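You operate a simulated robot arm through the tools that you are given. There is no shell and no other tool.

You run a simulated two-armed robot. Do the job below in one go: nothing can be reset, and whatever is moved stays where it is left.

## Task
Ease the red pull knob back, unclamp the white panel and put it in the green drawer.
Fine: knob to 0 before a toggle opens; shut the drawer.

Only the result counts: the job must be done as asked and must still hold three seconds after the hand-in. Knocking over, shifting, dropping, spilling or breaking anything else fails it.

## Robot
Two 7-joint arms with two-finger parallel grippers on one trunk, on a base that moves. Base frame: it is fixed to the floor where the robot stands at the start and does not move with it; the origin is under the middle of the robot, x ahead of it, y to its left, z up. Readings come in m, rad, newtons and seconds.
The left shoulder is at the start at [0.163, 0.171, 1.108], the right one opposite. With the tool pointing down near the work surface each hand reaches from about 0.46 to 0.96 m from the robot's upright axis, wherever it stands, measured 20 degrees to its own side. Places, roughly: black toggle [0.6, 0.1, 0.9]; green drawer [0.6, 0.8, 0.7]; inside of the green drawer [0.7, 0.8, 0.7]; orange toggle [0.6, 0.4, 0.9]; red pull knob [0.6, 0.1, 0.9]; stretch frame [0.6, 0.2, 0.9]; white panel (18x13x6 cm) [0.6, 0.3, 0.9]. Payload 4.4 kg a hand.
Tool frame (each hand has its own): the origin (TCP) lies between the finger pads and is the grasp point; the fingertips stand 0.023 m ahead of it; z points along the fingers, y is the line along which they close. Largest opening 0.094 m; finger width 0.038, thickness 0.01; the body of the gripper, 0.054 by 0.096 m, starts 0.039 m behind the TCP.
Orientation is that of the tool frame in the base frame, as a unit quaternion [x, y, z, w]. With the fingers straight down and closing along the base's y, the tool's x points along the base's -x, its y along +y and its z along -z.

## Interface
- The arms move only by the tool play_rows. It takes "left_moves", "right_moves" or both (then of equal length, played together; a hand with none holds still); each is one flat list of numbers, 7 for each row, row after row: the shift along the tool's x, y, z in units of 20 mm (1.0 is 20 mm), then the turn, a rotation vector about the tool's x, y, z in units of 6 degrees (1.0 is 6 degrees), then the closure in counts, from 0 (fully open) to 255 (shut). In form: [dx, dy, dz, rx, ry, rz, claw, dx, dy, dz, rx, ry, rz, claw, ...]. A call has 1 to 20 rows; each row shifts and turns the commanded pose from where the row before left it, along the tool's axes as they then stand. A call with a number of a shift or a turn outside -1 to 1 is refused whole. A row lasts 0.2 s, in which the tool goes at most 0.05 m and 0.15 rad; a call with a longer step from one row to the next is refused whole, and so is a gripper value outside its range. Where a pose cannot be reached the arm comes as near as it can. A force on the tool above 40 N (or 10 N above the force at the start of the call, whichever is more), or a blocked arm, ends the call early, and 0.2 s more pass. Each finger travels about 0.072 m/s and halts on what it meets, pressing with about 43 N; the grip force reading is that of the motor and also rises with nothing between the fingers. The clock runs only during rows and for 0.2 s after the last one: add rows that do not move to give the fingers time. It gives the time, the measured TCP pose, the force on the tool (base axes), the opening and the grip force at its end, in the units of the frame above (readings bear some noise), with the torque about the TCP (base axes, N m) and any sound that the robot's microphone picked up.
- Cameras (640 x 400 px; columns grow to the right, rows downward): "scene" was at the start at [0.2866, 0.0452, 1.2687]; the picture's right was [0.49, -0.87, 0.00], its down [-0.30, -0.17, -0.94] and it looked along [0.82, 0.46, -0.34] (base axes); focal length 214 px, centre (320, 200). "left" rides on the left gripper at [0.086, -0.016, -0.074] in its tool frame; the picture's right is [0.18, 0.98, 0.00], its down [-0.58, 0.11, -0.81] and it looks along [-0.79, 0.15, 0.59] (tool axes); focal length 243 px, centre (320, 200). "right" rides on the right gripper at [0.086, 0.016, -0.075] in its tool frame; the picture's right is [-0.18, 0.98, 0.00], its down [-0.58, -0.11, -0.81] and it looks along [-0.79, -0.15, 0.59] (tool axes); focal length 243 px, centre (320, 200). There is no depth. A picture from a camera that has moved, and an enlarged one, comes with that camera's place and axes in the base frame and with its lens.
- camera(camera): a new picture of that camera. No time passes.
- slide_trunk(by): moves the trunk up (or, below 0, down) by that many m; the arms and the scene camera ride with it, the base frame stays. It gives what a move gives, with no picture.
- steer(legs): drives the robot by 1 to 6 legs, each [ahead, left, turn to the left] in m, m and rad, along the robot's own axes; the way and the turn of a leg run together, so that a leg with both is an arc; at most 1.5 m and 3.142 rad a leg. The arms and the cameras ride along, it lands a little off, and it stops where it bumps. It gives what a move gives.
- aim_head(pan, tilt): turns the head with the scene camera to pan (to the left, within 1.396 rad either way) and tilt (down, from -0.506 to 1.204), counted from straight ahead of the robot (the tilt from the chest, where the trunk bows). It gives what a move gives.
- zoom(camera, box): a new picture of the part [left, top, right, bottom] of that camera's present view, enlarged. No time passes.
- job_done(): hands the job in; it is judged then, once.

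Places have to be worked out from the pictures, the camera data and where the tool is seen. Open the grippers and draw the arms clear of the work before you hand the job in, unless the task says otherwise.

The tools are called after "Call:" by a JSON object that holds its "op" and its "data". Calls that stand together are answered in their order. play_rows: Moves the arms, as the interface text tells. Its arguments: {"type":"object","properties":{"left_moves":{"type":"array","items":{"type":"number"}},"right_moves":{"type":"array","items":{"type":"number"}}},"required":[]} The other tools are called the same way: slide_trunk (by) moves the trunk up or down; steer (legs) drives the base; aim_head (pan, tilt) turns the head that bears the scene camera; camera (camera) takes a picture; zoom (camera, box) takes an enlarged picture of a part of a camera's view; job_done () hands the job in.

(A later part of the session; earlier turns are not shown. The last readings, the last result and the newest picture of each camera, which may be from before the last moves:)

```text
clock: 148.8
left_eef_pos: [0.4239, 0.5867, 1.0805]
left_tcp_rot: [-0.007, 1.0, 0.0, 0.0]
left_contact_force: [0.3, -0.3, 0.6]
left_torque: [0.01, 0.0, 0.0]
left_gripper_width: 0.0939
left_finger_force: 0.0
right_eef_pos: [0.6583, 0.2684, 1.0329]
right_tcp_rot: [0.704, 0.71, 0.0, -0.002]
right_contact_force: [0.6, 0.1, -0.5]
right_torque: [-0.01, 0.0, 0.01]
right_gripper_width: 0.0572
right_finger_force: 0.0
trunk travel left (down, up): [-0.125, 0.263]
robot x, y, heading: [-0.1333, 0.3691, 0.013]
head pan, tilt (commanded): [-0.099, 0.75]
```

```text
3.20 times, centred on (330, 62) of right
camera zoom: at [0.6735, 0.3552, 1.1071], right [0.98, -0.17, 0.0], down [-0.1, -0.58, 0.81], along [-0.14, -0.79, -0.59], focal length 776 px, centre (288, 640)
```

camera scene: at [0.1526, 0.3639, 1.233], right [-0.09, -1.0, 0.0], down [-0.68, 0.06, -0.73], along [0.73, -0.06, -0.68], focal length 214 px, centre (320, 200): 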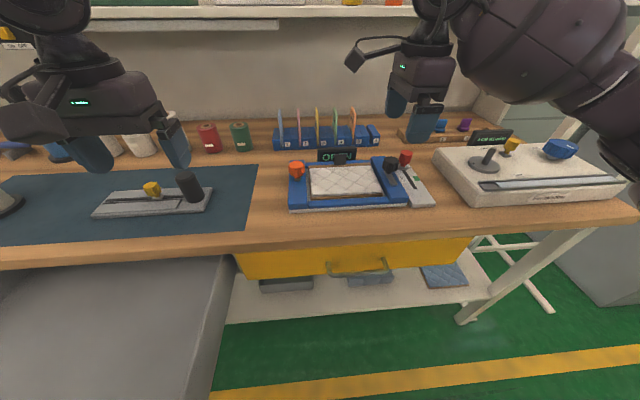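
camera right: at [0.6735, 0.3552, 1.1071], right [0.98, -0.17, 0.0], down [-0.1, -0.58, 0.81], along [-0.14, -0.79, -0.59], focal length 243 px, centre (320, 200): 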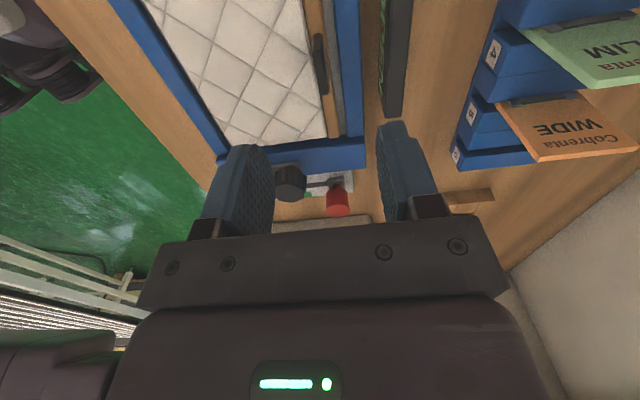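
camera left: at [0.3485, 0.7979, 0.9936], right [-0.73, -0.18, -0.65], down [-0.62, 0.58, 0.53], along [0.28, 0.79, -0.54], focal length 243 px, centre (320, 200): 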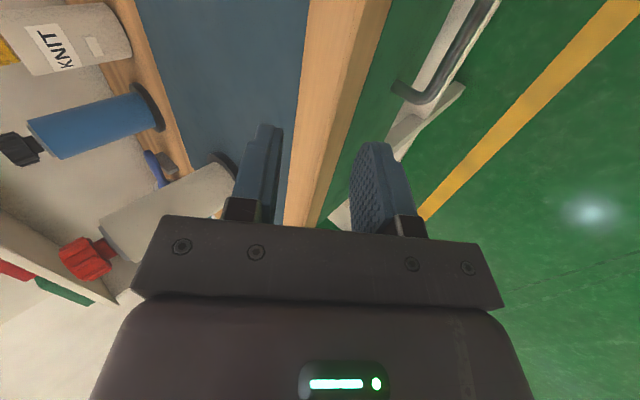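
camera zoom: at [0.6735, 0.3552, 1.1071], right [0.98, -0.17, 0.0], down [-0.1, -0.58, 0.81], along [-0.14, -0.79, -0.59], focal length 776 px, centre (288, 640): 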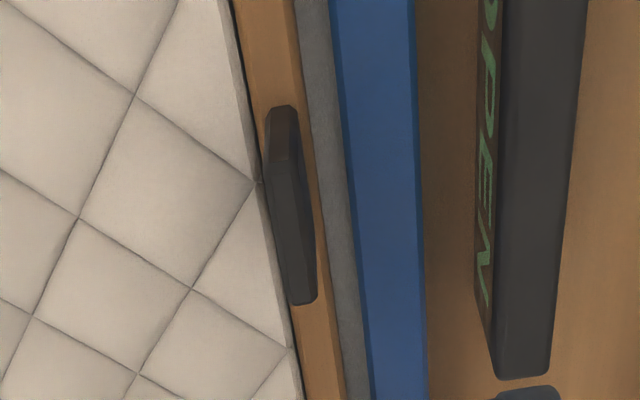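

Tab top spans y 0.25–0.283 at x≈0.659 (about 6 mm thick), display edge at x≈0.705. The hand is aligned; I narrow the fingers to 30 mm and descend to TCP z≈0.935.

Call:
{"op": "play_rows", "data": {"right_moves": [0, 0.03, 0.8, 0, 0, 0, 174, 0, 0, 0.8, 0, 0, 0, 174, 0, 0, 0.8, 0, 0, 0, 174, 0, 0, 0.8, 0, 0, 0, 174, 0, 0, 0.8, 0, 0, 0, 174, 0, 0, 0.8, 0, 0, 0, 174]}}

Call:
{"op": "camera", "data": {"camera": "right"}}

Call:
{"op": "zoom", "data": {"camera": "scene", "box": [270, 120, 450, 230]}}

```text
clock: 150.2
left_eef_pos: [0.4249, 0.5868, 1.0805]
left_tcp_rot: [-0.006, 1.0, 0.001, 0.0]
left_contact_force: [0.3, 0.2, -0.6]
left_torque: [-0.03, 0.0, 0.0]
left_gripper_width: 0.0939
left_finger_force: 0.1
right_eef_pos: [0.6564, 0.2692, 0.9363]
right_tcp_rot: [0.704, 0.71, 0.0, -0.002]
right_contact_force: [0.0, 0.1, -0.2]
right_torque: [0.01, 0.0, 0.0]
right_gripper_width: 0.0301
right_finger_force: 0.1
trunk travel left (down, up): [-0.125, 0.263]
robot x, y, heading: [-0.1348, 0.3673, 0.013]
head pan, tilt (commanded): [-0.099, 0.75]
```

```text
taken
camera right: at [0.6715, 0.3555, 1.0102], right [0.98, -0.17, 0.0], down [-0.1, -0.58, 0.81], along [-0.14, -0.79, -0.59], focal length 243 px, centre (320, 200)
```

right: 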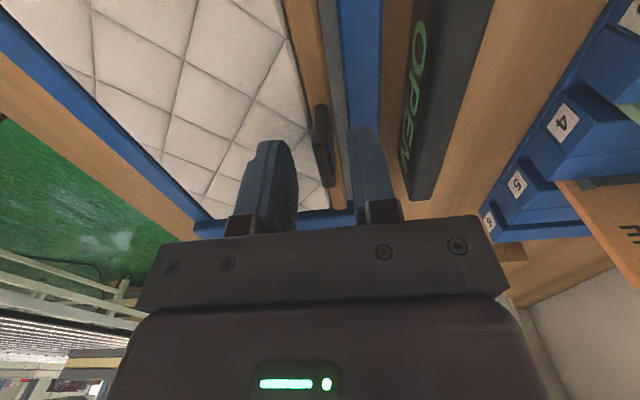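

```text
3.56 times, centred on (360, 175) of scene
camera zoom: at [0.153, 0.364, 1.2328], right [-0.09, -1.0, 0.0], down [-0.68, 0.06, -0.73], along [0.73, -0.06, -0.68], focal length 763 px, centre (178, 289)
```

zoom: 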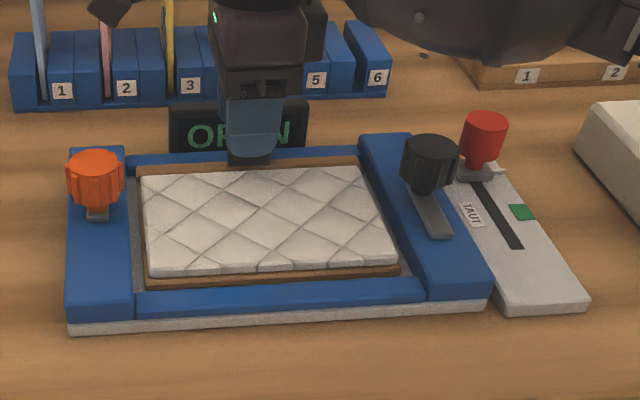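

The tab sits between the fingers. I lower 8 mm more in small steps, watching for contact.

Call:
{"op": "play_rows", "data": {"right_moves": [0, 0, 0.1, 0, 0, 0, 174, 0, 0, 0.1, 0, 0, 0, 174, 0, 0, 0.1, 0, 0, 0, 174, 0, 0, 0.1, 0, 0, 0, 174]}}

Call:
{"op": "zoom", "data": {"camera": "scene", "box": [300, 130, 390, 185]}}

Call:
{"op": "zoom", "data": {"camera": "right", "box": [220, 80, 440, 220]}}

```text
clock: 151.2
left_eef_pos: [0.4239, 0.5854, 1.08]
left_tcp_rot: [-0.007, 1.0, 0.001, 0.0]
left_contact_force: [-0.3, -0.6, -0.9]
left_torque: [0.02, -0.01, 0.04]
left_gripper_width: 0.0941
left_finger_force: 0.1
right_eef_pos: [0.6566, 0.2689, 0.9297]
right_tcp_rot: [0.704, 0.71, -0.001, -0.001]
right_contact_force: [-1.0, 0.2, -0.1]
right_torque: [0.02, 0.01, -0.01]
right_gripper_width: 0.0296
right_finger_force: 0.0
trunk travel left (down, up): [-0.125, 0.263]
robot x, y, heading: [-0.1328, 0.3713, 0.014]
head pan, tilt (commanded): [-0.099, 0.75]
```

```text
7.11 times, centred on (345, 158) of scene
camera zoom: at [0.1527, 0.364, 1.2329], right [-0.09, -1.0, 0.0], down [-0.68, 0.06, -0.73], along [0.73, -0.06, -0.68], focal length 1525 px, centre (142, 502)
```

zoom: 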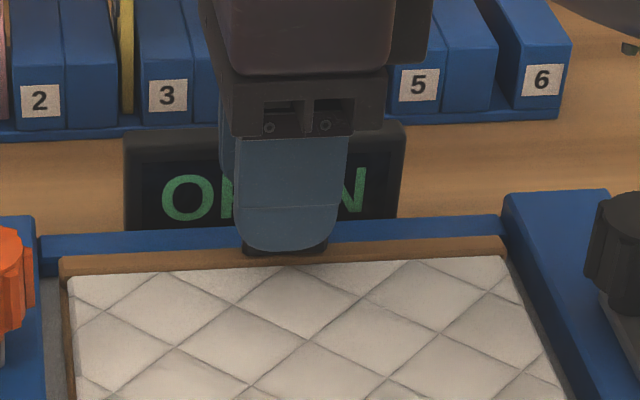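

```text
2.86 times, centred on (330, 150) of right
camera zoom: at [0.6724, 0.3564, 1.0042], right [0.98, -0.17, 0.0], down [-0.1, -0.58, 0.81], along [-0.14, -0.79, -0.59], focal length 693 px, centre (291, 343)
```

zoom: 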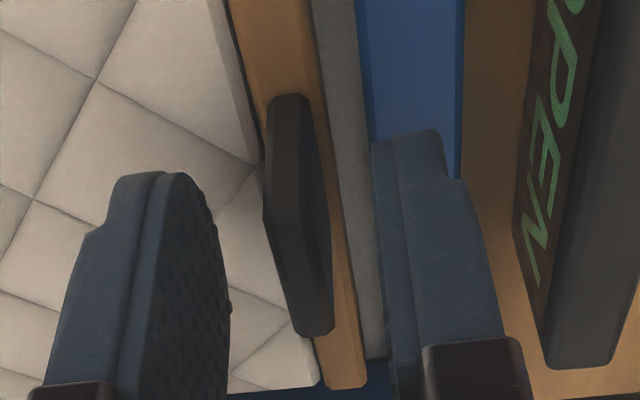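

Well centred with the fingertips just above the padding. Closing on the tab.

Call:
{"op": "play_rows", "data": {"right_moves": [0, 0, 0, 0, 0, 0, 220, 0, 0, 0, 0, 0, 0, 255, 0, 0, 0, 0, 0, 0, 255, 0, 0, 0, 0, 0, 0, 255]}}

Call:
{"op": "zoom", "data": {"camera": "right", "box": [220, 80, 440, 220]}}

```text
clock: 152.2
left_eef_pos: [0.4246, 0.5885, 1.0816]
left_tcp_rot: [-0.006, 1.0, 0.0, 0.0]
left_contact_force: [0.1, -0.7, 0.2]
left_torque: [0.02, 0.0, 0.0]
left_gripper_width: 0.094
left_finger_force: 0.0
right_eef_pos: [0.6562, 0.2696, 0.9308]
right_tcp_rot: [0.704, 0.71, 0.0, -0.001]
right_contact_force: [-0.1, -0.4, 0.6]
right_torque: [0.05, -0.07, -0.07]
right_gripper_width: 0.0075
right_finger_force: 43.0
trunk travel left (down, up): [-0.125, 0.263]
robot x, y, heading: [-0.1368, 0.3709, 0.013]
head pan, tilt (commanded): [-0.099, 0.75]
```

```text
2.86 times, centred on (330, 150) of right
camera zoom: at [0.6723, 0.3565, 1.0044], right [0.98, -0.17, 0.0], down [-0.1, -0.58, 0.81], along [-0.14, -0.79, -0.59], focal length 693 px, centre (291, 343)
```

zoom: 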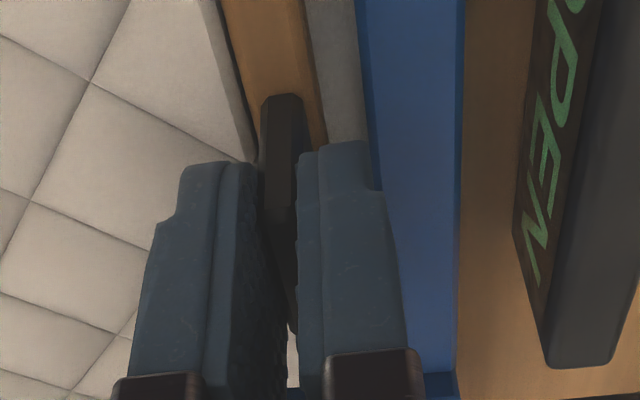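

The tab is held (7.5 mm). I lift slowly 2 cm and check the load.

Call:
{"op": "play_rows", "data": {"right_moves": [0, 0, -0.2, 0, 0, 0, 255, 0, 0, -0.2, 0, 0, 0, 255, 0, 0, -0.2, 0, 0, 0, 255, 0, 0, -0.2, 0, 0, 0, 255, 0, 0, -0.2, 0, 0, 0, 255]}}

Call:
{"op": "zoom", "data": {"camera": "scene", "box": [270, 120, 450, 230]}}

```text
clock: 153.4
left_eef_pos: [0.4237, 0.5864, 1.0806]
left_tcp_rot: [-0.007, 1.0, 0.0, 0.0]
left_contact_force: [0.8, -0.6, 0.3]
left_torque: [-0.02, -0.03, 0.0]
left_gripper_width: 0.0938
left_finger_force: 0.1
right_eef_pos: [0.656, 0.2693, 0.951]
right_tcp_rot: [0.703, 0.711, 0.001, -0.001]
right_contact_force: [0.2, -0.7, -1.3]
right_torque: [-0.02, -0.13, -0.02]
right_gripper_width: 0.0073
right_finger_force: 42.7
trunk travel left (down, up): [-0.125, 0.263]
robot x, y, heading: [-0.1321, 0.3676, 0.015]
head pan, tilt (commanded): [-0.099, 0.75]
```

```text
3.56 times, centred on (360, 175) of scene
camera zoom: at [0.1527, 0.364, 1.233], right [-0.09, -1.0, 0.0], down [-0.68, 0.06, -0.73], along [0.73, -0.06, -0.68], focal length 763 px, centre (178, 289)
```

zoom: 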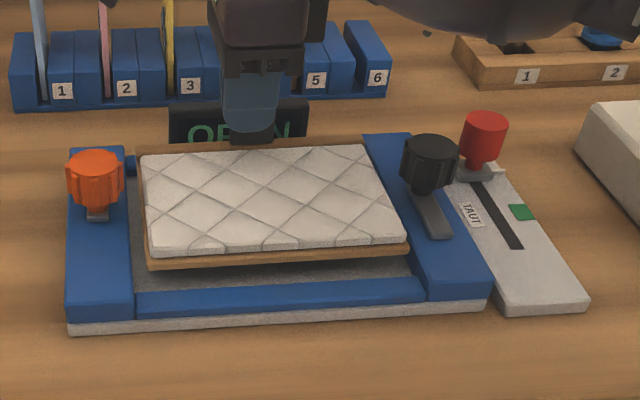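

The panel lifts free and level, very light. I raise it to z≈1.07, clear of everything.

Call:
{"op": "play_rows", "data": {"right_moves": [0, 0, -0.5, 0, 0, 0, 255, 0, 0, -0.7, 0, 0, 0, 255, 0, 0, -0.8, 0, 0, 0, 255, 0, 0, -0.8, 0, 0, 0, 255, 0, 0, -0.8, 0, 0, 0, 255, 0, 0, -0.8, 0, 0, 0, 255, 0, 0, -0.8, 0, 0, 0, 255, 0, 0, -0.8, 0, 0, 0, 255]}}

Call:
{"op": "camera", "data": {"camera": "scene"}}

Call:
{"op": "camera", "data": {"camera": "right"}}

```text
clock: 155.2
left_eef_pos: [0.4237, 0.5861, 1.0822]
left_tcp_rot: [-0.006, 1.0, 0.0, 0.001]
left_contact_force: [0.2, -0.6, 0.3]
left_torque: [0.01, -0.02, 0.01]
left_gripper_width: 0.0939
left_finger_force: 0.1
right_eef_pos: [0.6567, 0.2672, 1.0706]
right_tcp_rot: [0.704, 0.711, 0.001, -0.001]
right_contact_force: [0.3, 0.3, -1.4]
right_torque: [0.02, -0.09, 0.01]
right_gripper_width: 0.0073
right_finger_force: 43.2
trunk travel left (down, up): [-0.125, 0.263]
robot x, y, heading: [-0.1359, 0.3702, 0.013]
head pan, tilt (commanded): [-0.099, 0.75]
```

```text
taken
camera scene: at [0.1523, 0.3641, 1.2331], right [-0.09, -1.0, 0.0], down [-0.68, 0.06, -0.73], along [0.73, -0.06, -0.68], focal length 214 px, centre (320, 200)
```

scene: 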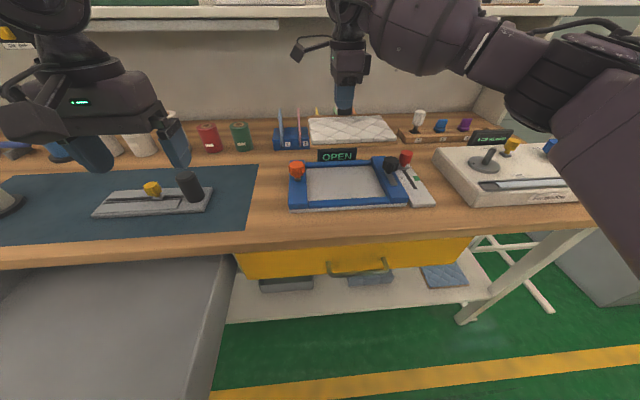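

```text
taken
camera right: at [0.6734, 0.3546, 1.1454], right [0.98, -0.17, 0.0], down [-0.1, -0.58, 0.8], along [-0.14, -0.79, -0.59], focal length 243 px, centre (320, 200)
```

right: 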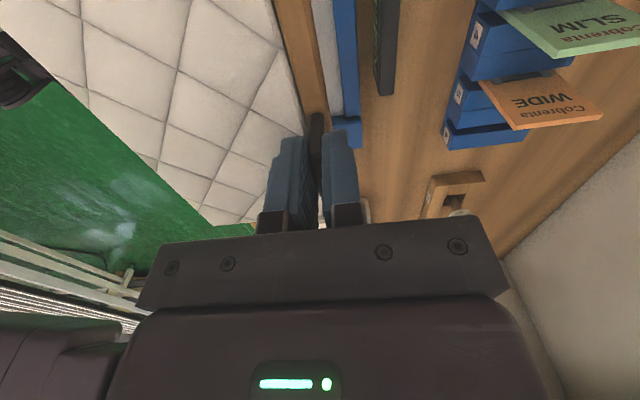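

The panel is in hand. Driving back, then left toward the drawer, staying in the aisle.

Call:
{"op": "steer", "data": {"legs": [[-0.42, 0, 0], [0, 0.55, -0.012]]}}

Call:
{"op": "aim_head", "data": {"pan": -0.1, "tilt": 0.7}}

Call:
{"op": "camera", "data": {"camera": "scene"}}

Call:
{"op": "camera", "data": {"camera": "right"}}

```text
clock: 162.6
left_eef_pos: [-0.0003, 1.1201, 1.0798]
left_tcp_rot: [-0.004, 1.0, 0.001, 0.0]
left_contact_force: [0.0, 0.5, -0.3]
left_torque: [0.01, -0.02, -0.01]
left_gripper_width: 0.0941
left_finger_force: 0.0
right_eef_pos: [0.234, 0.7994, 1.0696]
right_tcp_rot: [0.705, 0.709, 0.0, -0.002]
right_contact_force: [0.1, 0.6, -1.3]
right_torque: [0.03, -0.1, -0.02]
right_gripper_width: 0.0073
right_finger_force: 42.8
trunk travel left (down, up): [-0.125, 0.263]
robot x, y, heading: [-0.5601, 0.9016, 0.007]
head pan, tilt (commanded): [-0.099, 0.75]
```

```text
clock: 163.2
left_eef_pos: [0.0005, 1.1204, 1.0813]
left_tcp_rot: [-0.005, 1.0, 0.001, 0.0]
left_contact_force: [0.0, -0.6, 0.4]
left_torque: [0.03, 0.02, 0.0]
left_gripper_width: 0.0938
left_finger_force: 0.0
right_eef_pos: [0.2341, 0.8001, 1.0698]
right_tcp_rot: [0.705, 0.709, 0.0, -0.001]
right_contact_force: [-0.3, -0.1, -1.3]
right_torque: [0.01, -0.1, 0.03]
right_gripper_width: 0.0071
right_finger_force: 43.3
trunk travel left (down, up): [-0.125, 0.263]
robot x, y, heading: [-0.5605, 0.9041, 0.008]
head pan, tilt (commanded): [-0.099, 0.7]
```

```text
taken
camera scene: at [-0.269, 0.8978, 1.2372], right [-0.09, -1.0, 0.0], down [-0.64, 0.06, -0.76], along [0.76, -0.07, -0.64], focal length 214 px, centre (320, 200)
```

scene: 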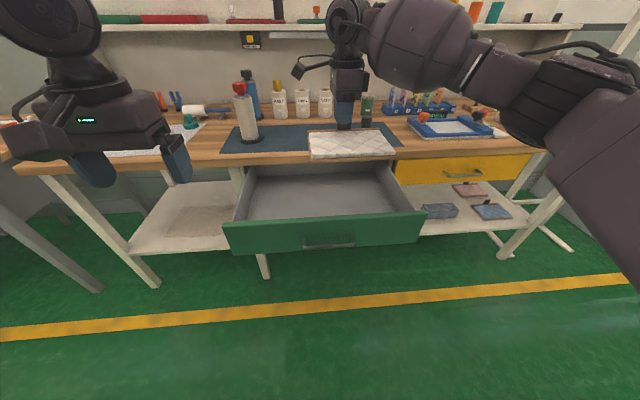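

```text
taken
camera right: at [0.25, 0.8866, 1.1443], right [0.98, -0.18, 0.0], down [-0.1, -0.58, 0.81], along [-0.15, -0.79, -0.59], focal length 243 px, centre (320, 200)
```

right: 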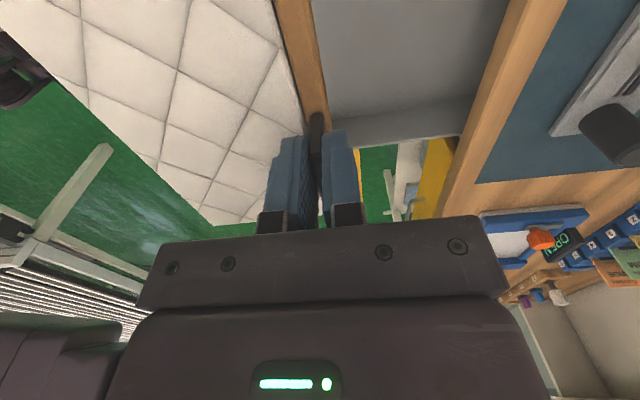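

Standing in front of the open drawer with the panel held level. I drive forward 0.125 m so the tab is at x≈0.36, then lower the trunk.

Call:
{"op": "steer", "data": {"legs": [[0.125, 0, -0.007]]}}

Call:
{"op": "slide_trunk", "data": {"by": -0.12}}

Call:
{"op": "camera", "data": {"camera": "scene"}}

Call:
{"op": "camera", "data": {"camera": "right"}}

```text
clock: 164.5
left_eef_pos: [0.1293, 1.1195, 1.0816]
left_tcp_rot: [-0.003, 1.0, 0.0, 0.001]
left_contact_force: [0.6, 1.3, -0.2]
left_torque: [-0.03, 0.04, -0.01]
left_gripper_width: 0.0941
left_finger_force: 0.1
right_eef_pos: [0.3613, 0.7969, 1.0698]
right_tcp_rot: [0.707, 0.707, 0.0, -0.001]
right_contact_force: [0.5, 0.2, -1.3]
right_torque: [0.0, -0.09, 0.0]
right_gripper_width: 0.0074
right_finger_force: 43.3
trunk travel left (down, up): [-0.125, 0.263]
robot x, y, heading: [-0.4293, 0.9037, 0.006]
head pan, tilt (commanded): [-0.099, 0.7]
```

```text
clock: 166.0
left_eef_pos: [0.1284, 1.1184, 0.9619]
left_tcp_rot: [-0.002, 1.0, 0.001, 0.002]
left_contact_force: [0.0, 0.4, 0.9]
left_torque: [0.0, -0.04, 0.0]
left_gripper_width: 0.0939
left_finger_force: 0.1
right_eef_pos: [0.3591, 0.7975, 0.952]
right_tcp_rot: [0.706, 0.708, 0.001, -0.002]
right_contact_force: [-0.5, 0.3, -0.6]
right_torque: [-0.01, -0.12, -0.02]
right_gripper_width: 0.0071
right_finger_force: 43.3
trunk travel left (down, up): [-0.005, 0.383]
robot x, y, heading: [-0.4314, 0.9072, 0.008]
head pan, tilt (commanded): [-0.099, 0.7]
```

```text
taken
camera scene: at [-0.0421, 0.898, 1.0905], right [-0.09, -1.0, 0.0], down [-0.64, 0.06, -0.77], along [0.76, -0.07, -0.64], focal length 214 px, centre (320, 200)
```

scene: 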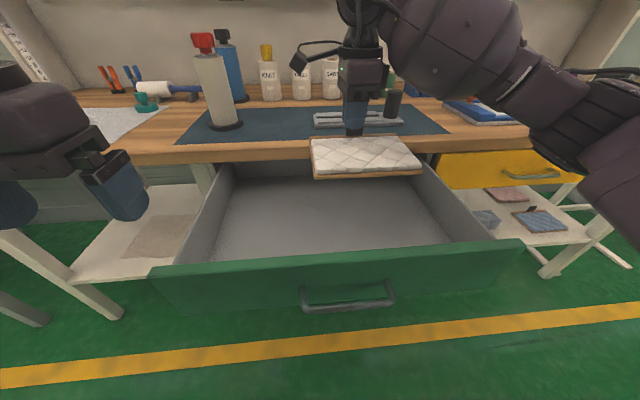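

```text
taken
camera right: at [0.3763, 0.8839, 1.0264], right [0.98, -0.18, 0.0], down [-0.11, -0.58, 0.8], along [-0.15, -0.79, -0.59], focal length 243 px, centre (320, 200)
```

right: 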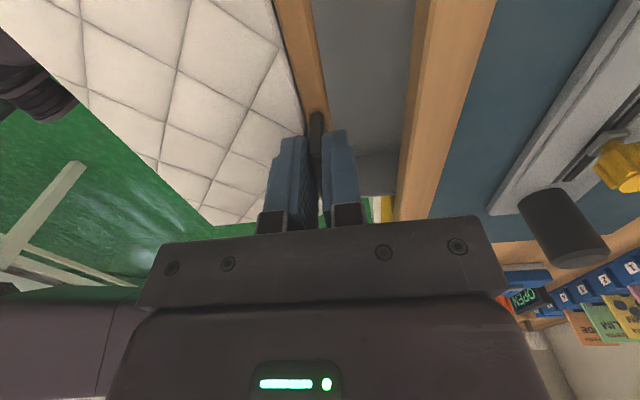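

The panel is over the drawer opening with room on all sides. I lower it with a slight shift toward the robot for table-edge clearance, first down to TCP z≈0.82.

Call:
{"op": "play_rows", "data": {"right_moves": [0, -0.4, 0.4, 0, 0, 0, 255, 0, -0.4, 0.7, 0, 0, 0, 255, 0, 0, 0.8, 0, 0, 0, 255, 0, 0, 0.8, 0, 0, 0, 255, 0, 0, 0.8, 0, 0, 0, 255, 0, 0, 0.8, 0, 0, 0, 255, 0, 0, 0.8, 0, 0, 0, 255, 0, 0, 0.8, 0, 0, 0, 255, 0, 0, 0.6, 0, 0, 0, 255]}}

Call:
{"op": "camera", "data": {"camera": "scene"}}

Call:
{"op": "camera", "data": {"camera": "right"}}

```text
clock: 168.0
left_eef_pos: [0.1295, 1.1171, 0.9612]
left_tcp_rot: [-0.003, 1.0, 0.001, 0.0]
left_contact_force: [0.1, 0.4, 0.3]
left_torque: [0.0, -0.01, -0.01]
left_gripper_width: 0.094
left_finger_force: 0.0
right_eef_pos: [0.3447, 0.7993, 0.8202]
right_tcp_rot: [0.707, 0.708, -0.001, -0.002]
right_contact_force: [0.0, 0.1, -1.8]
right_torque: [-0.02, -0.06, 0.02]
right_gripper_width: 0.007
right_finger_force: 43.2
trunk travel left (down, up): [-0.005, 0.383]
robot x, y, heading: [-0.4299, 0.9053, 0.005]
head pan, tilt (commanded): [-0.099, 0.7]
```

```text
taken
camera scene: at [-0.041, 0.898, 1.0899], right [-0.09, -1.0, 0.0], down [-0.64, 0.06, -0.76], along [0.76, -0.07, -0.64], focal length 214 px, centre (320, 200)
```

scene: 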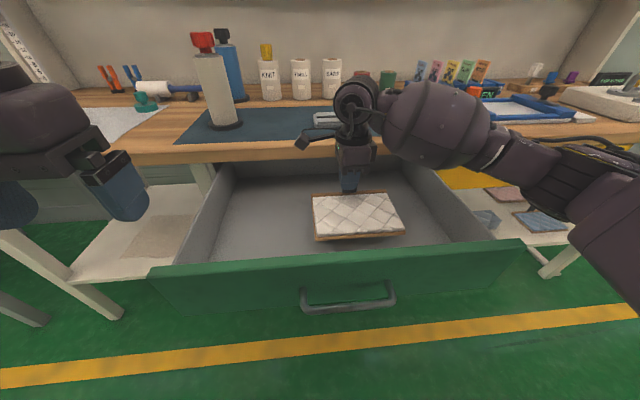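

```text
taken
camera right: at [0.3617, 0.8852, 0.8931], right [0.98, -0.18, 0.0], down [-0.11, -0.58, 0.81], along [-0.15, -0.79, -0.59], focal length 243 px, centre (320, 200)
```

right: 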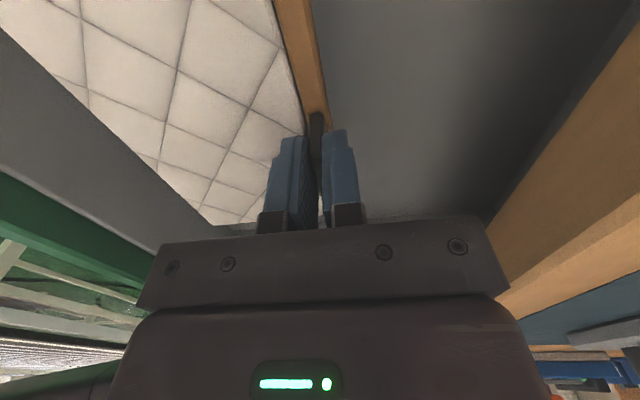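

The panel is inside the drawer. Lowering slowly now, watching for floor contact.

Call:
{"op": "play_rows", "data": {"right_moves": [0, 0, 0.2, 0, 0, 0, 255, 0, 0, 0.2, 0, 0, 0, 255, 0, 0, 0.2, 0, 0, 0, 255, 0, 0, 0.2, 0, 0, 0, 255, 0, 0, 0.2, 0, 0, 0, 255, 0, 0, 0.2, 0, 0, 0, 255]}}

Call:
{"op": "zoom", "data": {"camera": "scene", "box": [270, 130, 450, 270]}}

```text
clock: 169.4
left_eef_pos: [0.1297, 1.1181, 0.9601]
left_tcp_rot: [-0.003, 1.0, 0.0, 0.0]
left_contact_force: [0.8, 0.3, -0.2]
left_torque: [-0.03, -0.01, 0.03]
left_gripper_width: 0.0942
left_finger_force: 0.1
right_eef_pos: [0.3447, 0.7964, 0.7946]
right_tcp_rot: [0.706, 0.708, -0.001, -0.002]
right_contact_force: [-0.4, 0.0, -1.0]
right_torque: [0.02, -0.07, 0.03]
right_gripper_width: 0.0076
right_finger_force: 42.5
trunk travel left (down, up): [-0.005, 0.383]
robot x, y, heading: [-0.4316, 0.9081, 0.006]
head pan, tilt (commanded): [-0.099, 0.7]
```

```text
2.86 times, centred on (360, 200) of scene
camera zoom: at [-0.0411, 0.898, 1.0899], right [-0.09, -1.0, 0.0], down [-0.64, 0.06, -0.76], along [0.76, -0.07, -0.64], focal length 613 px, centre (206, 200)
```

zoom: 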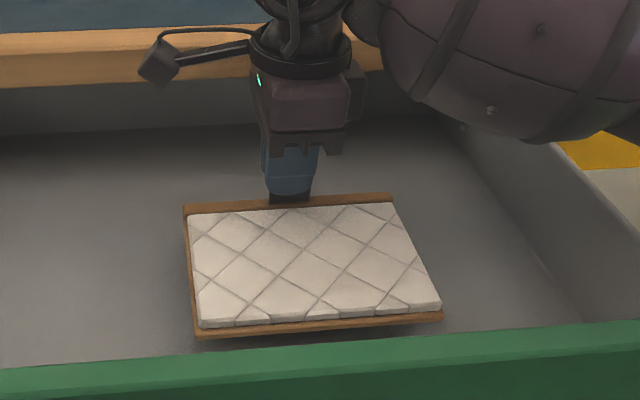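

Still hanging, shadow close beneath. Continuing down 3 mm per row.

Call:
{"op": "play_rows", "data": {"right_moves": [0, 0, 0.15, 0, 0, 0, 255, 0, 0, 0.15, 0, 0, 0, 255, 0, 0, 0.15, 0, 0, 0, 255, 0, 0, 0.15, 0, 0, 0, 255]}}

Call:
{"op": "zoom", "data": {"camera": "scene", "box": [270, 130, 450, 270]}}

```text
clock: 170.4
left_eef_pos: [0.1289, 1.1188, 0.9599]
left_tcp_rot: [-0.002, 1.0, 0.0, 0.0]
left_contact_force: [-0.1, -0.4, 1.2]
left_torque: [0.02, 0.02, 0.0]
left_gripper_width: 0.0938
left_finger_force: 0.1
right_eef_pos: [0.3442, 0.7979, 0.7848]
right_tcp_rot: [0.706, 0.708, 0.0, -0.001]
right_contact_force: [0.0, -0.8, -1.3]
right_torque: [-0.01, -0.09, -0.01]
right_gripper_width: 0.0075
right_finger_force: 43.6
trunk travel left (down, up): [-0.005, 0.383]
robot x, y, heading: [-0.4354, 0.9021, 0.001]
head pan, tilt (commanded): [-0.099, 0.7]
```

```text
2.86 times, centred on (360, 200) of scene
camera zoom: at [-0.0411, 0.898, 1.09], right [-0.09, -1.0, 0.0], down [-0.64, 0.06, -0.76], along [0.76, -0.07, -0.64], focal length 613 px, centre (206, 200)
```

zoom: 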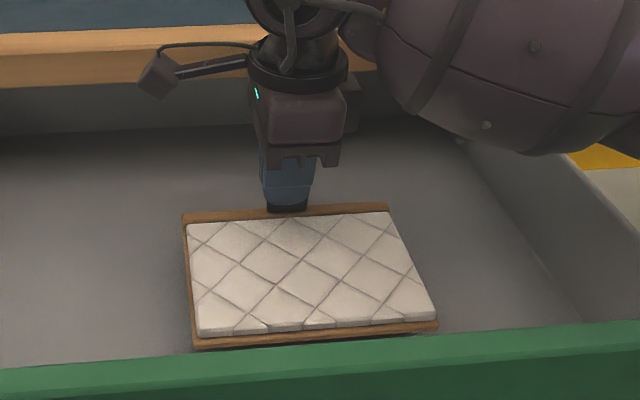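

Call:
{"op": "play_rows", "data": {"right_moves": [0, 0, 0.15, 0, 0, 0, 255, 0, 0, 0.15, 0, 0, 0, 255, 0, 0, 0.15, 0, 0, 0, 255, 0, 0, 0.15, 0, 0, 0, 255]}}

Call:
{"op": "zoom", "data": {"camera": "scene", "box": [270, 130, 450, 270]}}

```text
clock: 171.4
left_eef_pos: [0.1298, 1.1189, 0.9603]
left_tcp_rot: [-0.002, 1.0, 0.001, 0.001]
left_contact_force: [-0.1, -0.3, -0.6]
left_torque: [-0.03, -0.01, -0.03]
left_gripper_width: 0.0941
left_finger_force: 0.0
right_eef_pos: [0.3453, 0.7962, 0.7742]
right_tcp_rot: [0.707, 0.708, -0.002, -0.002]
right_contact_force: [-0.3, 0.2, -1.9]
right_torque: [-0.03, -0.12, 0.0]
right_gripper_width: 0.0073
right_finger_force: 43.3
trunk travel left (down, up): [-0.005, 0.383]
robot x, y, heading: [-0.4311, 0.9065, 0.008]
head pan, tilt (commanded): [-0.099, 0.7]
```

```text
2.86 times, centred on (360, 200) of scene
camera zoom: at [-0.0411, 0.898, 1.09], right [-0.09, -1.0, 0.0], down [-0.64, 0.06, -0.76], along [0.76, -0.07, -0.64], focal length 613 px, centre (206, 200)
```

zoom: 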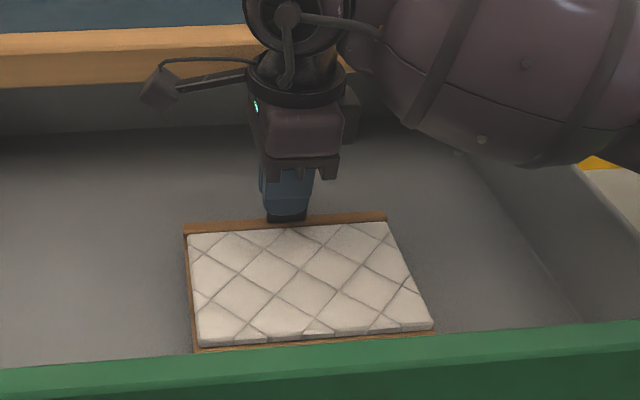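

Call:
{"op": "play_rows", "data": {"right_moves": [0, 0, 0.15, 0, 0, 0, 255, 0, 0, 0.15, 0, 0, 0, 255, 0, 0, 0.15, 0, 0, 0, 255, 0, 0, 0.15, 0, 0, 0, 255]}}

Call:
{"op": "camera", "data": {"camera": "scene"}}

Call:
{"op": "camera", "data": {"camera": "right"}}

```text
clock: 172.4
left_eef_pos: [0.1299, 1.1177, 0.9603]
left_tcp_rot: [-0.003, 1.0, 0.0, 0.001]
left_contact_force: [0.5, -0.1, 1.3]
left_torque: [-0.01, -0.01, -0.01]
left_gripper_width: 0.0938
left_finger_force: 0.0
right_eef_pos: [0.343, 0.7981, 0.7612]
right_tcp_rot: [0.707, 0.707, 0.001, 0.0]
right_contact_force: [-0.4, -0.3, 2.1]
right_torque: [-0.27, -0.04, -0.02]
right_gripper_width: 0.0074
right_finger_force: 43.1
trunk travel left (down, up): [-0.005, 0.383]
robot x, y, heading: [-0.4316, 0.9044, 0.006]
head pan, tilt (commanded): [-0.099, 0.7]
```

```text
taken
camera scene: at [-0.0414, 0.8981, 1.0902], right [-0.09, -1.0, 0.0], down [-0.64, 0.06, -0.77], along [0.76, -0.07, -0.64], focal length 214 px, centre (320, 200)
```

scene: 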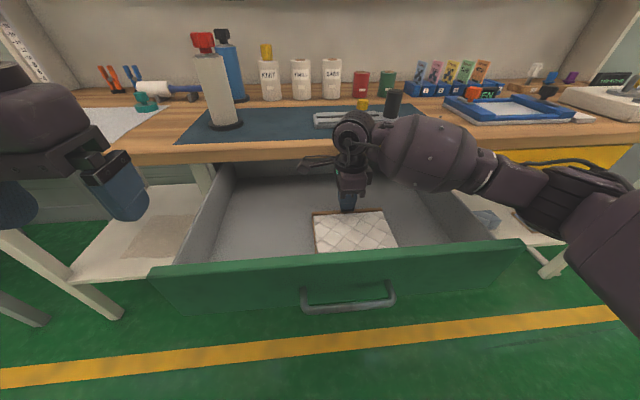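

```text
taken
camera right: at [0.3606, 0.8847, 0.8355], right [0.98, -0.18, 0.0], down [-0.11, -0.58, 0.8], along [-0.15, -0.79, -0.59], focal length 243 px, centre (320, 200)
```

right: 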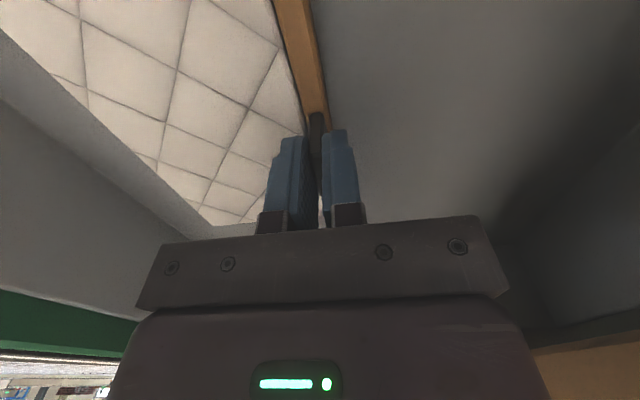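

The vertical force switched from −1.5 to +2.1 N: floor contact. One more millimetre to settle, then release.

Call:
{"op": "play_rows", "data": {"right_moves": [0, 0, 0.06, 0, 0, 0, 255, 0, 0, 0, 0, 0, 0, 255]}}

Call:
{"op": "zoom", "data": {"camera": "right", "box": [160, 0, 480, 200]}}

```text
clock: 173.0
left_eef_pos: [0.1298, 1.1189, 0.9609]
left_tcp_rot: [-0.002, 1.0, 0.0, 0.0]
left_contact_force: [0.4, -0.5, 0.6]
left_torque: [0.0, -0.01, 0.0]
left_gripper_width: 0.094
left_finger_force: 0.0
right_eef_pos: [0.3447, 0.799, 0.7618]
right_tcp_rot: [0.707, 0.708, 0.002, -0.001]
right_contact_force: [3.1, -1.6, 11.1]
right_torque: [-0.58, -0.04, 0.07]
right_gripper_width: 0.0071
right_finger_force: 43.4
trunk travel left (down, up): [-0.005, 0.383]
robot x, y, heading: [-0.4316, 0.9023, 0.001]
head pan, tilt (commanded): [-0.099, 0.7]
```

```text
2.00 times, centred on (320, 100) of right
camera zoom: at [0.3604, 0.8846, 0.8355], right [0.98, -0.18, 0.0], down [-0.11, -0.58, 0.8], along [-0.15, -0.79, -0.59], focal length 485 px, centre (320, 400)
```

zoom: 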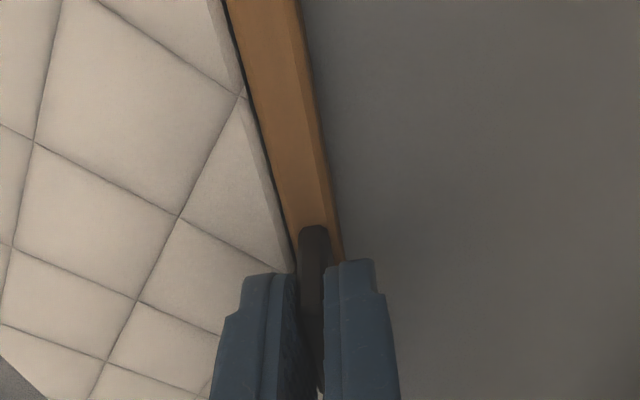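

Firm floor contact (+11 N). Opening the fingers a little and lifting straight up.

Call:
{"op": "play_rows", "data": {"right_moves": [0, 0, -0.05, 0, 0, 0, 255, 0, 0, 0, 0, 0, 0, 200, 0, 0, 0, 0, 0, 0, 174, 0, 0, 0, 0, 0, 0, 174, 0, 0, -0.3, 0, 0, 0, 174, 0, 0, -0.6, 0, 0, 0, 174, 0, 0, -0.8, 0, 0, 0, 174, 0, 0, -0.8, 0, 0, 0, 174, 0, 0, -0.8, 0, 0, 0, 174, 0, 0, -0.8, 0, 0, 0, 174, 0, 0, -0.8, 0, 0, 0, 174, 0, 0, -0.8, 0, 0, 0, 174]}}

Call:
{"op": "camera", "data": {"camera": "scene"}}

Call:
{"op": "camera", "data": {"camera": "right"}}

```text
clock: 175.6
left_eef_pos: [0.1277, 1.1196, 0.9616]
left_tcp_rot: [-0.003, 1.0, 0.0, 0.001]
left_contact_force: [0.6, 0.2, 0.3]
left_torque: [0.05, 0.02, -0.02]
left_gripper_width: 0.0939
left_finger_force: 0.1
right_eef_pos: [0.3462, 0.7986, 0.875]
right_tcp_rot: [0.707, 0.707, 0.0, -0.001]
right_contact_force: [-0.2, 0.0, -0.4]
right_torque: [0.0, 0.01, 0.0]
right_gripper_width: 0.0301
right_finger_force: 0.1
trunk travel left (down, up): [-0.005, 0.383]
robot x, y, heading: [-0.4294, 0.9025, 0.004]
head pan, tilt (commanded): [-0.099, 0.7]
```

```text
taken
camera scene: at [-0.0415, 0.8982, 1.0901], right [-0.09, -1.0, 0.0], down [-0.64, 0.06, -0.77], along [0.76, -0.07, -0.64], focal length 214 px, centre (320, 200)
```

scene: 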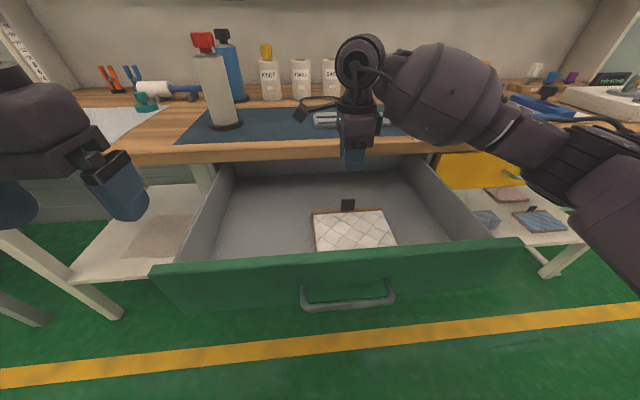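

```text
taken
camera right: at [0.3623, 0.8853, 0.9495], right [0.98, -0.18, 0.0], down [-0.11, -0.58, 0.81], along [-0.15, -0.79, -0.59], focal length 243 px, centre (320, 200)
```

right: 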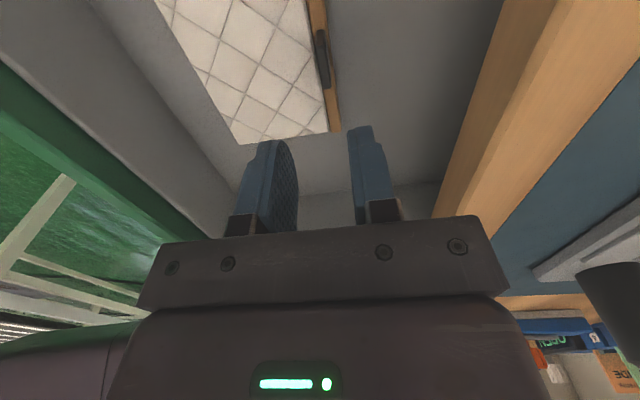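

The panel rests flat in the drawer with its tab upright, below the table underside. Now raise the hand, drive back 0.30 m and a little left so I can push the drawer shut from the front.

Call:
{"op": "play_rows", "data": {"right_moves": [0, 0, -0.9, 0, 0, 0, 255, 0, 0, -0.9, 0, 0, 0, 255, 0, 0, -0.9, 0, 0, 0, 255, 0, 0, -0.9, 0, 0, 0, 255, 0, 0, -0.9, 0, 0, 0, 255]}}

Call:
{"op": "steer", "data": {"legs": [[-0.31, 0, 0], [0, 0.05, 0]]}}

Call:
{"op": "camera", "data": {"camera": "scene"}}

Call:
{"op": "camera", "data": {"camera": "right"}}

```text
clock: 176.8
left_eef_pos: [0.1291, 1.118, 0.9608]
left_tcp_rot: [-0.003, 1.0, 0.0, 0.001]
left_contact_force: [0.8, -0.6, 0.5]
left_torque: [-0.01, 0.0, -0.03]
left_gripper_width: 0.094
left_finger_force: 0.0
right_eef_pos: [0.3436, 0.7961, 0.9654]
right_tcp_rot: [0.707, 0.707, 0.0, -0.002]
right_contact_force: [-0.3, -0.1, 0.1]
right_torque: [0.05, -0.01, -0.03]
right_gripper_width: 0.0001
right_finger_force: 42.1
trunk travel left (down, up): [-0.005, 0.383]
robot x, y, heading: [-0.4333, 0.9048, 0.003]
head pan, tilt (commanded): [-0.099, 0.7]
```

```text
clock: 179.6
left_eef_pos: [-0.1857, 1.1658, 0.9616]
left_tcp_rot: [-0.002, 1.0, -0.001, 0.0]
left_contact_force: [0.3, 1.1, 0.0]
left_torque: [-0.03, 0.01, 0.03]
left_gripper_width: 0.0939
left_finger_force: 0.2
right_eef_pos: [0.0296, 0.8451, 0.9652]
right_tcp_rot: [0.706, 0.708, 0.0, -0.001]
right_contact_force: [-0.1, 0.6, -0.4]
right_torque: [-0.02, 0.02, 0.03]
right_gripper_width: 0.0
right_finger_force: 41.9
trunk travel left (down, up): [-0.005, 0.383]
robot x, y, heading: [-0.7444, 0.9569, 0.006]
head pan, tilt (commanded): [-0.099, 0.7]
```

```text
taken
camera scene: at [-0.3564, 0.9456, 1.09], right [-0.09, -1.0, 0.0], down [-0.64, 0.06, -0.76], along [0.76, -0.07, -0.64], focal length 214 px, centre (320, 200)
```

scene: 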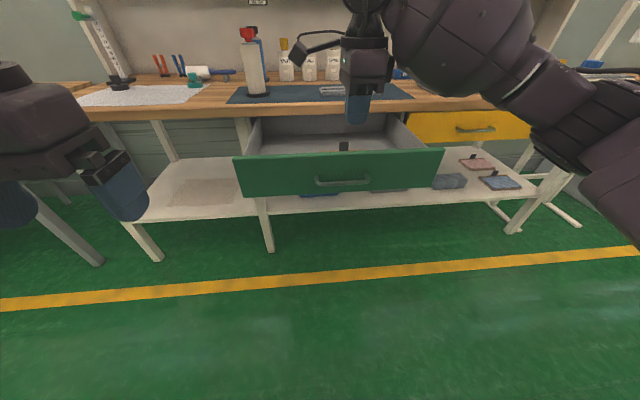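

```text
taken
camera right: at [0.0457, 0.9312, 1.0388], right [0.98, -0.18, 0.0], down [-0.11, -0.58, 0.81], along [-0.15, -0.79, -0.59], focal length 243 px, centre (320, 200)
```

right: 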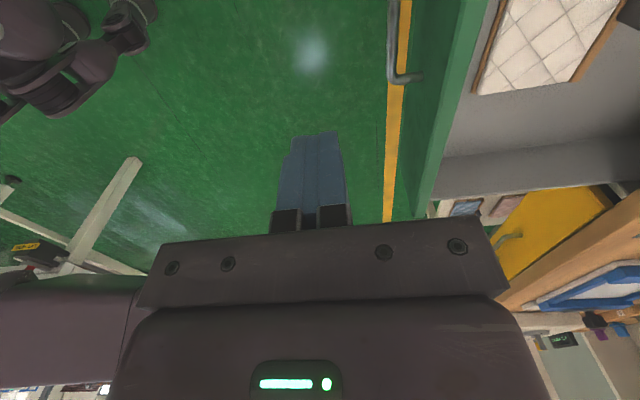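

The closed fist is in front of the handle (bar at x≈0.10). Lowering it to z≈0.757.

Call:
{"op": "play_rows", "data": {"right_moves": [0, 0, 0.87, 0, 0, 0, 255, 0, 0, 0.87, 0, 0, 0, 255, 0, 0, 0.87, 0, 0, 0, 255, 0, 0, 0.87, 0, 0, 0, 255, 0, 0, 0.87, 0, 0, 0, 255, 0, 0, 0.87, 0, 0, 0, 255, 0, 0, 0.87, 0, 0, 0, 255, 0, 0, 0.87, 0, 0, 0, 255, 0, 0, 0.87, 0, 0, 0, 255, 0, 0, 0.87, 0, 0, 0, 255, 0, 0, 0.87, 0, 0, 0, 255, 0, 0, 0.87, 0, 0, 0, 255]}}

Call:
{"op": "camera", "data": {"camera": "right"}}

Call:
{"op": "camera", "data": {"camera": "scene"}}

```text
clock: 182.2
left_eef_pos: [-0.1858, 1.1662, 0.9611]
left_tcp_rot: [-0.002, 1.0, 0.0, 0.0]
left_contact_force: [-0.2, -0.1, 0.3]
left_torque: [0.03, 0.0, 0.0]
left_gripper_width: 0.0941
left_finger_force: 0.0
right_eef_pos: [0.028, 0.8451, 0.7538]
right_tcp_rot: [0.706, 0.708, 0.0, 0.0]
right_contact_force: [-0.3, -1.0, 0.0]
right_torque: [0.04, -0.02, -0.03]
right_gripper_width: 0.0
right_finger_force: 42.1
trunk travel left (down, up): [-0.005, 0.383]
robot x, y, heading: [-0.7501, 0.9499, -0.0]
head pan, tilt (commanded): [-0.099, 0.7]
```

```text
taken
camera right: at [0.0451, 0.9317, 0.8281], right [0.98, -0.18, 0.0], down [-0.11, -0.58, 0.81], along [-0.15, -0.79, -0.59], focal length 243 px, centre (320, 200)
```

right: 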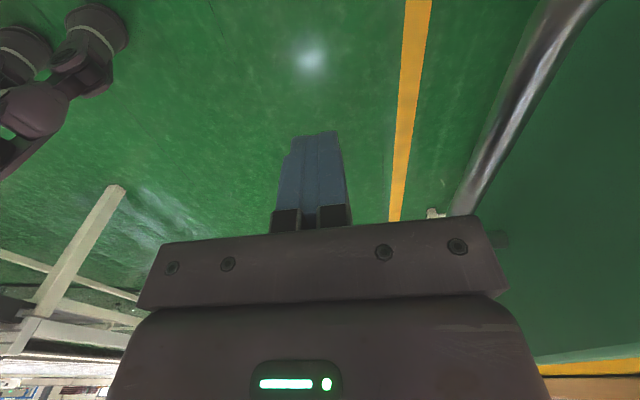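

```text
taken
camera scene: at [-0.3563, 0.9453, 1.0899], right [-0.09, -1.0, 0.0], down [-0.64, 0.06, -0.76], along [0.76, -0.07, -0.64], focal length 214 px, centre (320, 200)
```

scene: 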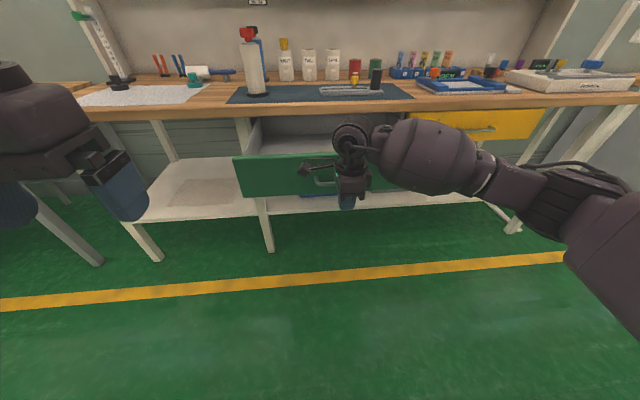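

The fist is in front of the bar. I push by driving forward 0.2 m first.

Call:
{"op": "steer", "data": {"legs": [[0.2, 0, 0]]}}

Call:
{"op": "camera", "data": {"camera": "scene"}}

```text
clock: 183.8
left_eef_pos: [0.0147, 1.1661, 0.96]
left_tcp_rot: [-0.001, 1.0, 0.001, 0.0]
left_contact_force: [0.1, -0.8, -0.3]
left_torque: [0.0, 0.01, -0.01]
left_gripper_width: 0.094
left_finger_force: 0.1
right_eef_pos: [0.2281, 0.8445, 0.7541]
right_tcp_rot: [0.707, 0.707, -0.001, -0.001]
right_contact_force: [0.4, -0.3, -0.1]
right_torque: [0.0, 0.02, 0.01]
right_gripper_width: 0.0002
right_finger_force: 42.0
trunk travel left (down, up): [-0.005, 0.383]
robot x, y, heading: [-0.5467, 0.9527, -0.002]
head pan, tilt (commanded): [-0.099, 0.7]
```

```text
taken
camera scene: at [-0.1562, 0.9455, 1.0898], right [-0.1, -1.0, 0.0], down [-0.64, 0.06, -0.76], along [0.76, -0.07, -0.64], focal length 214 px, centre (320, 200)
```

scene: 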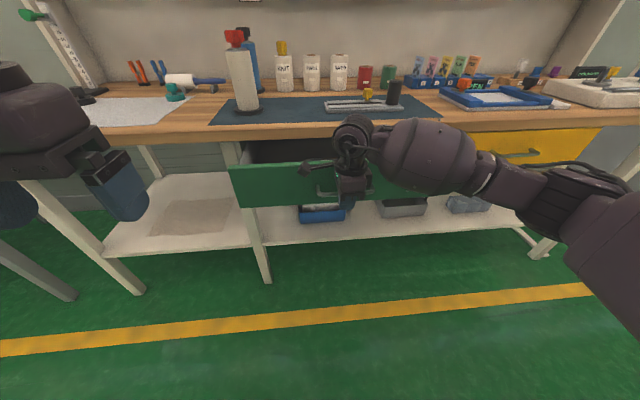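

The drawer follows smoothly. I tilt the hand ~15° back for clearance at the table edge, then drive 0.11 m further.

Call:
{"op": "play_rows", "data": {"right_moves": [0, 0, 0, -0.85, 0, 0, 255, 0, 0, 0, -0.85, 0, 0, 255, 0, 0, 0, -0.85, 0, 0, 255]}}

Call:
{"op": "steer", "data": {"legs": [[0.11, 0, 0]]}}

Call:
{"op": "camera", "data": {"camera": "scene"}}

Call:
{"op": "camera", "data": {"camera": "right"}}

```text
clock: 184.6
left_eef_pos: [0.0132, 1.1652, 0.9603]
left_tcp_rot: [-0.001, 1.0, 0.0, 0.001]
left_contact_force: [0.2, 0.1, -0.3]
left_torque: [0.0, -0.01, -0.04]
left_gripper_width: 0.0939
left_finger_force: 0.1
right_eef_pos: [0.227, 0.8432, 0.7542]
right_tcp_rot: [0.701, 0.7, 0.094, 0.093]
right_contact_force: [0.5, -0.1, 0.6]
right_torque: [-0.01, 0.02, 0.02]
right_gripper_width: 0.0
right_finger_force: 42.1
trunk travel left (down, up): [-0.005, 0.383]
robot x, y, heading: [-0.5478, 0.9529, 0.001]
head pan, tilt (commanded): [-0.099, 0.7]
```

```text
clock: 185.8
left_eef_pos: [0.1271, 1.165, 0.9599]
left_tcp_rot: [-0.001, 1.0, 0.001, 0.0]
left_contact_force: [-0.3, 0.0, -0.1]
left_torque: [-0.01, 0.0, -0.01]
left_gripper_width: 0.094
left_finger_force: 0.1
right_eef_pos: [0.3406, 0.8427, 0.7535]
right_tcp_rot: [0.702, 0.7, 0.094, 0.093]
right_contact_force: [-0.8, -0.2, 0.2]
right_torque: [-0.02, 0.01, 0.01]
right_gripper_width: 0.0001
right_finger_force: 42.7
trunk travel left (down, up): [-0.005, 0.383]
robot x, y, heading: [-0.4328, 0.9505, 0.004]
head pan, tilt (commanded): [-0.099, 0.7]
```

```text
taken
camera scene: at [-0.0441, 0.9452, 1.0897], right [-0.1, -1.0, 0.0], down [-0.64, 0.06, -0.76], along [0.76, -0.07, -0.64], focal length 214 px, centre (320, 200)
```

scene: 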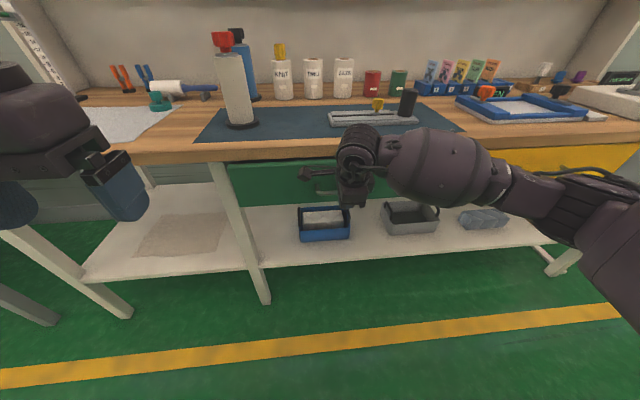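

```text
taken
camera right: at [0.3369, 0.9301, 0.8299], right [0.95, -0.19, 0.26], down [-0.32, -0.58, 0.75], along [0.01, -0.79, -0.61], focal length 243 px, centre (320, 200)
```

right: 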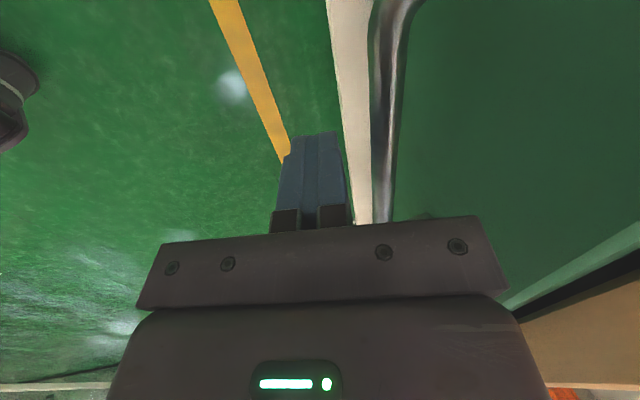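

The drawer coasted slightly ahead (bar at x≈0.373, ~2 cm to go). I push the rest slowly with the arm, watching the force.

Call:
{"op": "play_rows", "data": {"right_moves": [0, 0.29, 0.08, 0, 0, 0, 255, 0, 0.29, 0.08, 0, 0, 0, 255, 0, 0.29, 0.08, 0, 0, 0, 255, 0, 0.29, 0.08, 0, 0, 0, 255, 0, 0.29, 0.08, 0, 0, 0, 255]}}

Call:
{"op": "camera", "data": {"camera": "right"}}

```text
clock: 187.1
left_eef_pos: [0.1266, 1.1643, 0.961]
left_tcp_rot: [0.0, 1.0, 0.001, 0.0]
left_contact_force: [-0.5, -0.5, 0.0]
left_torque: [0.0, 0.01, 0.03]
left_gripper_width: 0.0941
left_finger_force: 0.0
right_eef_pos: [0.3684, 0.8426, 0.7549]
right_tcp_rot: [0.702, 0.7, 0.094, 0.093]
right_contact_force: [0.1, -0.1, 0.0]
right_torque: [-0.03, 0.01, -0.04]
right_gripper_width: 0.0002
right_finger_force: 42.5
trunk travel left (down, up): [-0.005, 0.383]
robot x, y, heading: [-0.4342, 0.952, 0.006]
head pan, tilt (commanded): [-0.099, 0.7]
```

```text
taken
camera right: at [0.3654, 0.9296, 0.8301], right [0.95, -0.19, 0.26], down [-0.32, -0.58, 0.75], along [0.01, -0.79, -0.61], focal length 243 px, centre (320, 200)
```

right: 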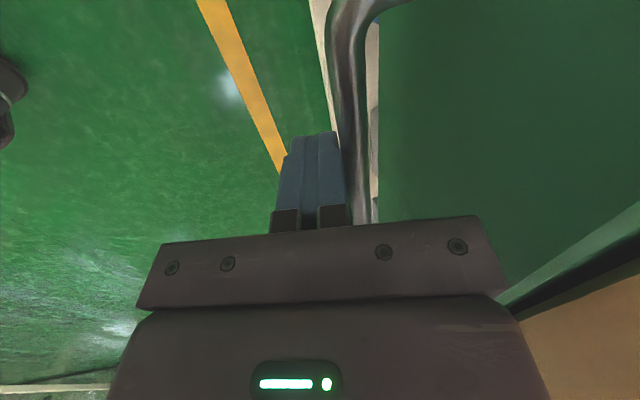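

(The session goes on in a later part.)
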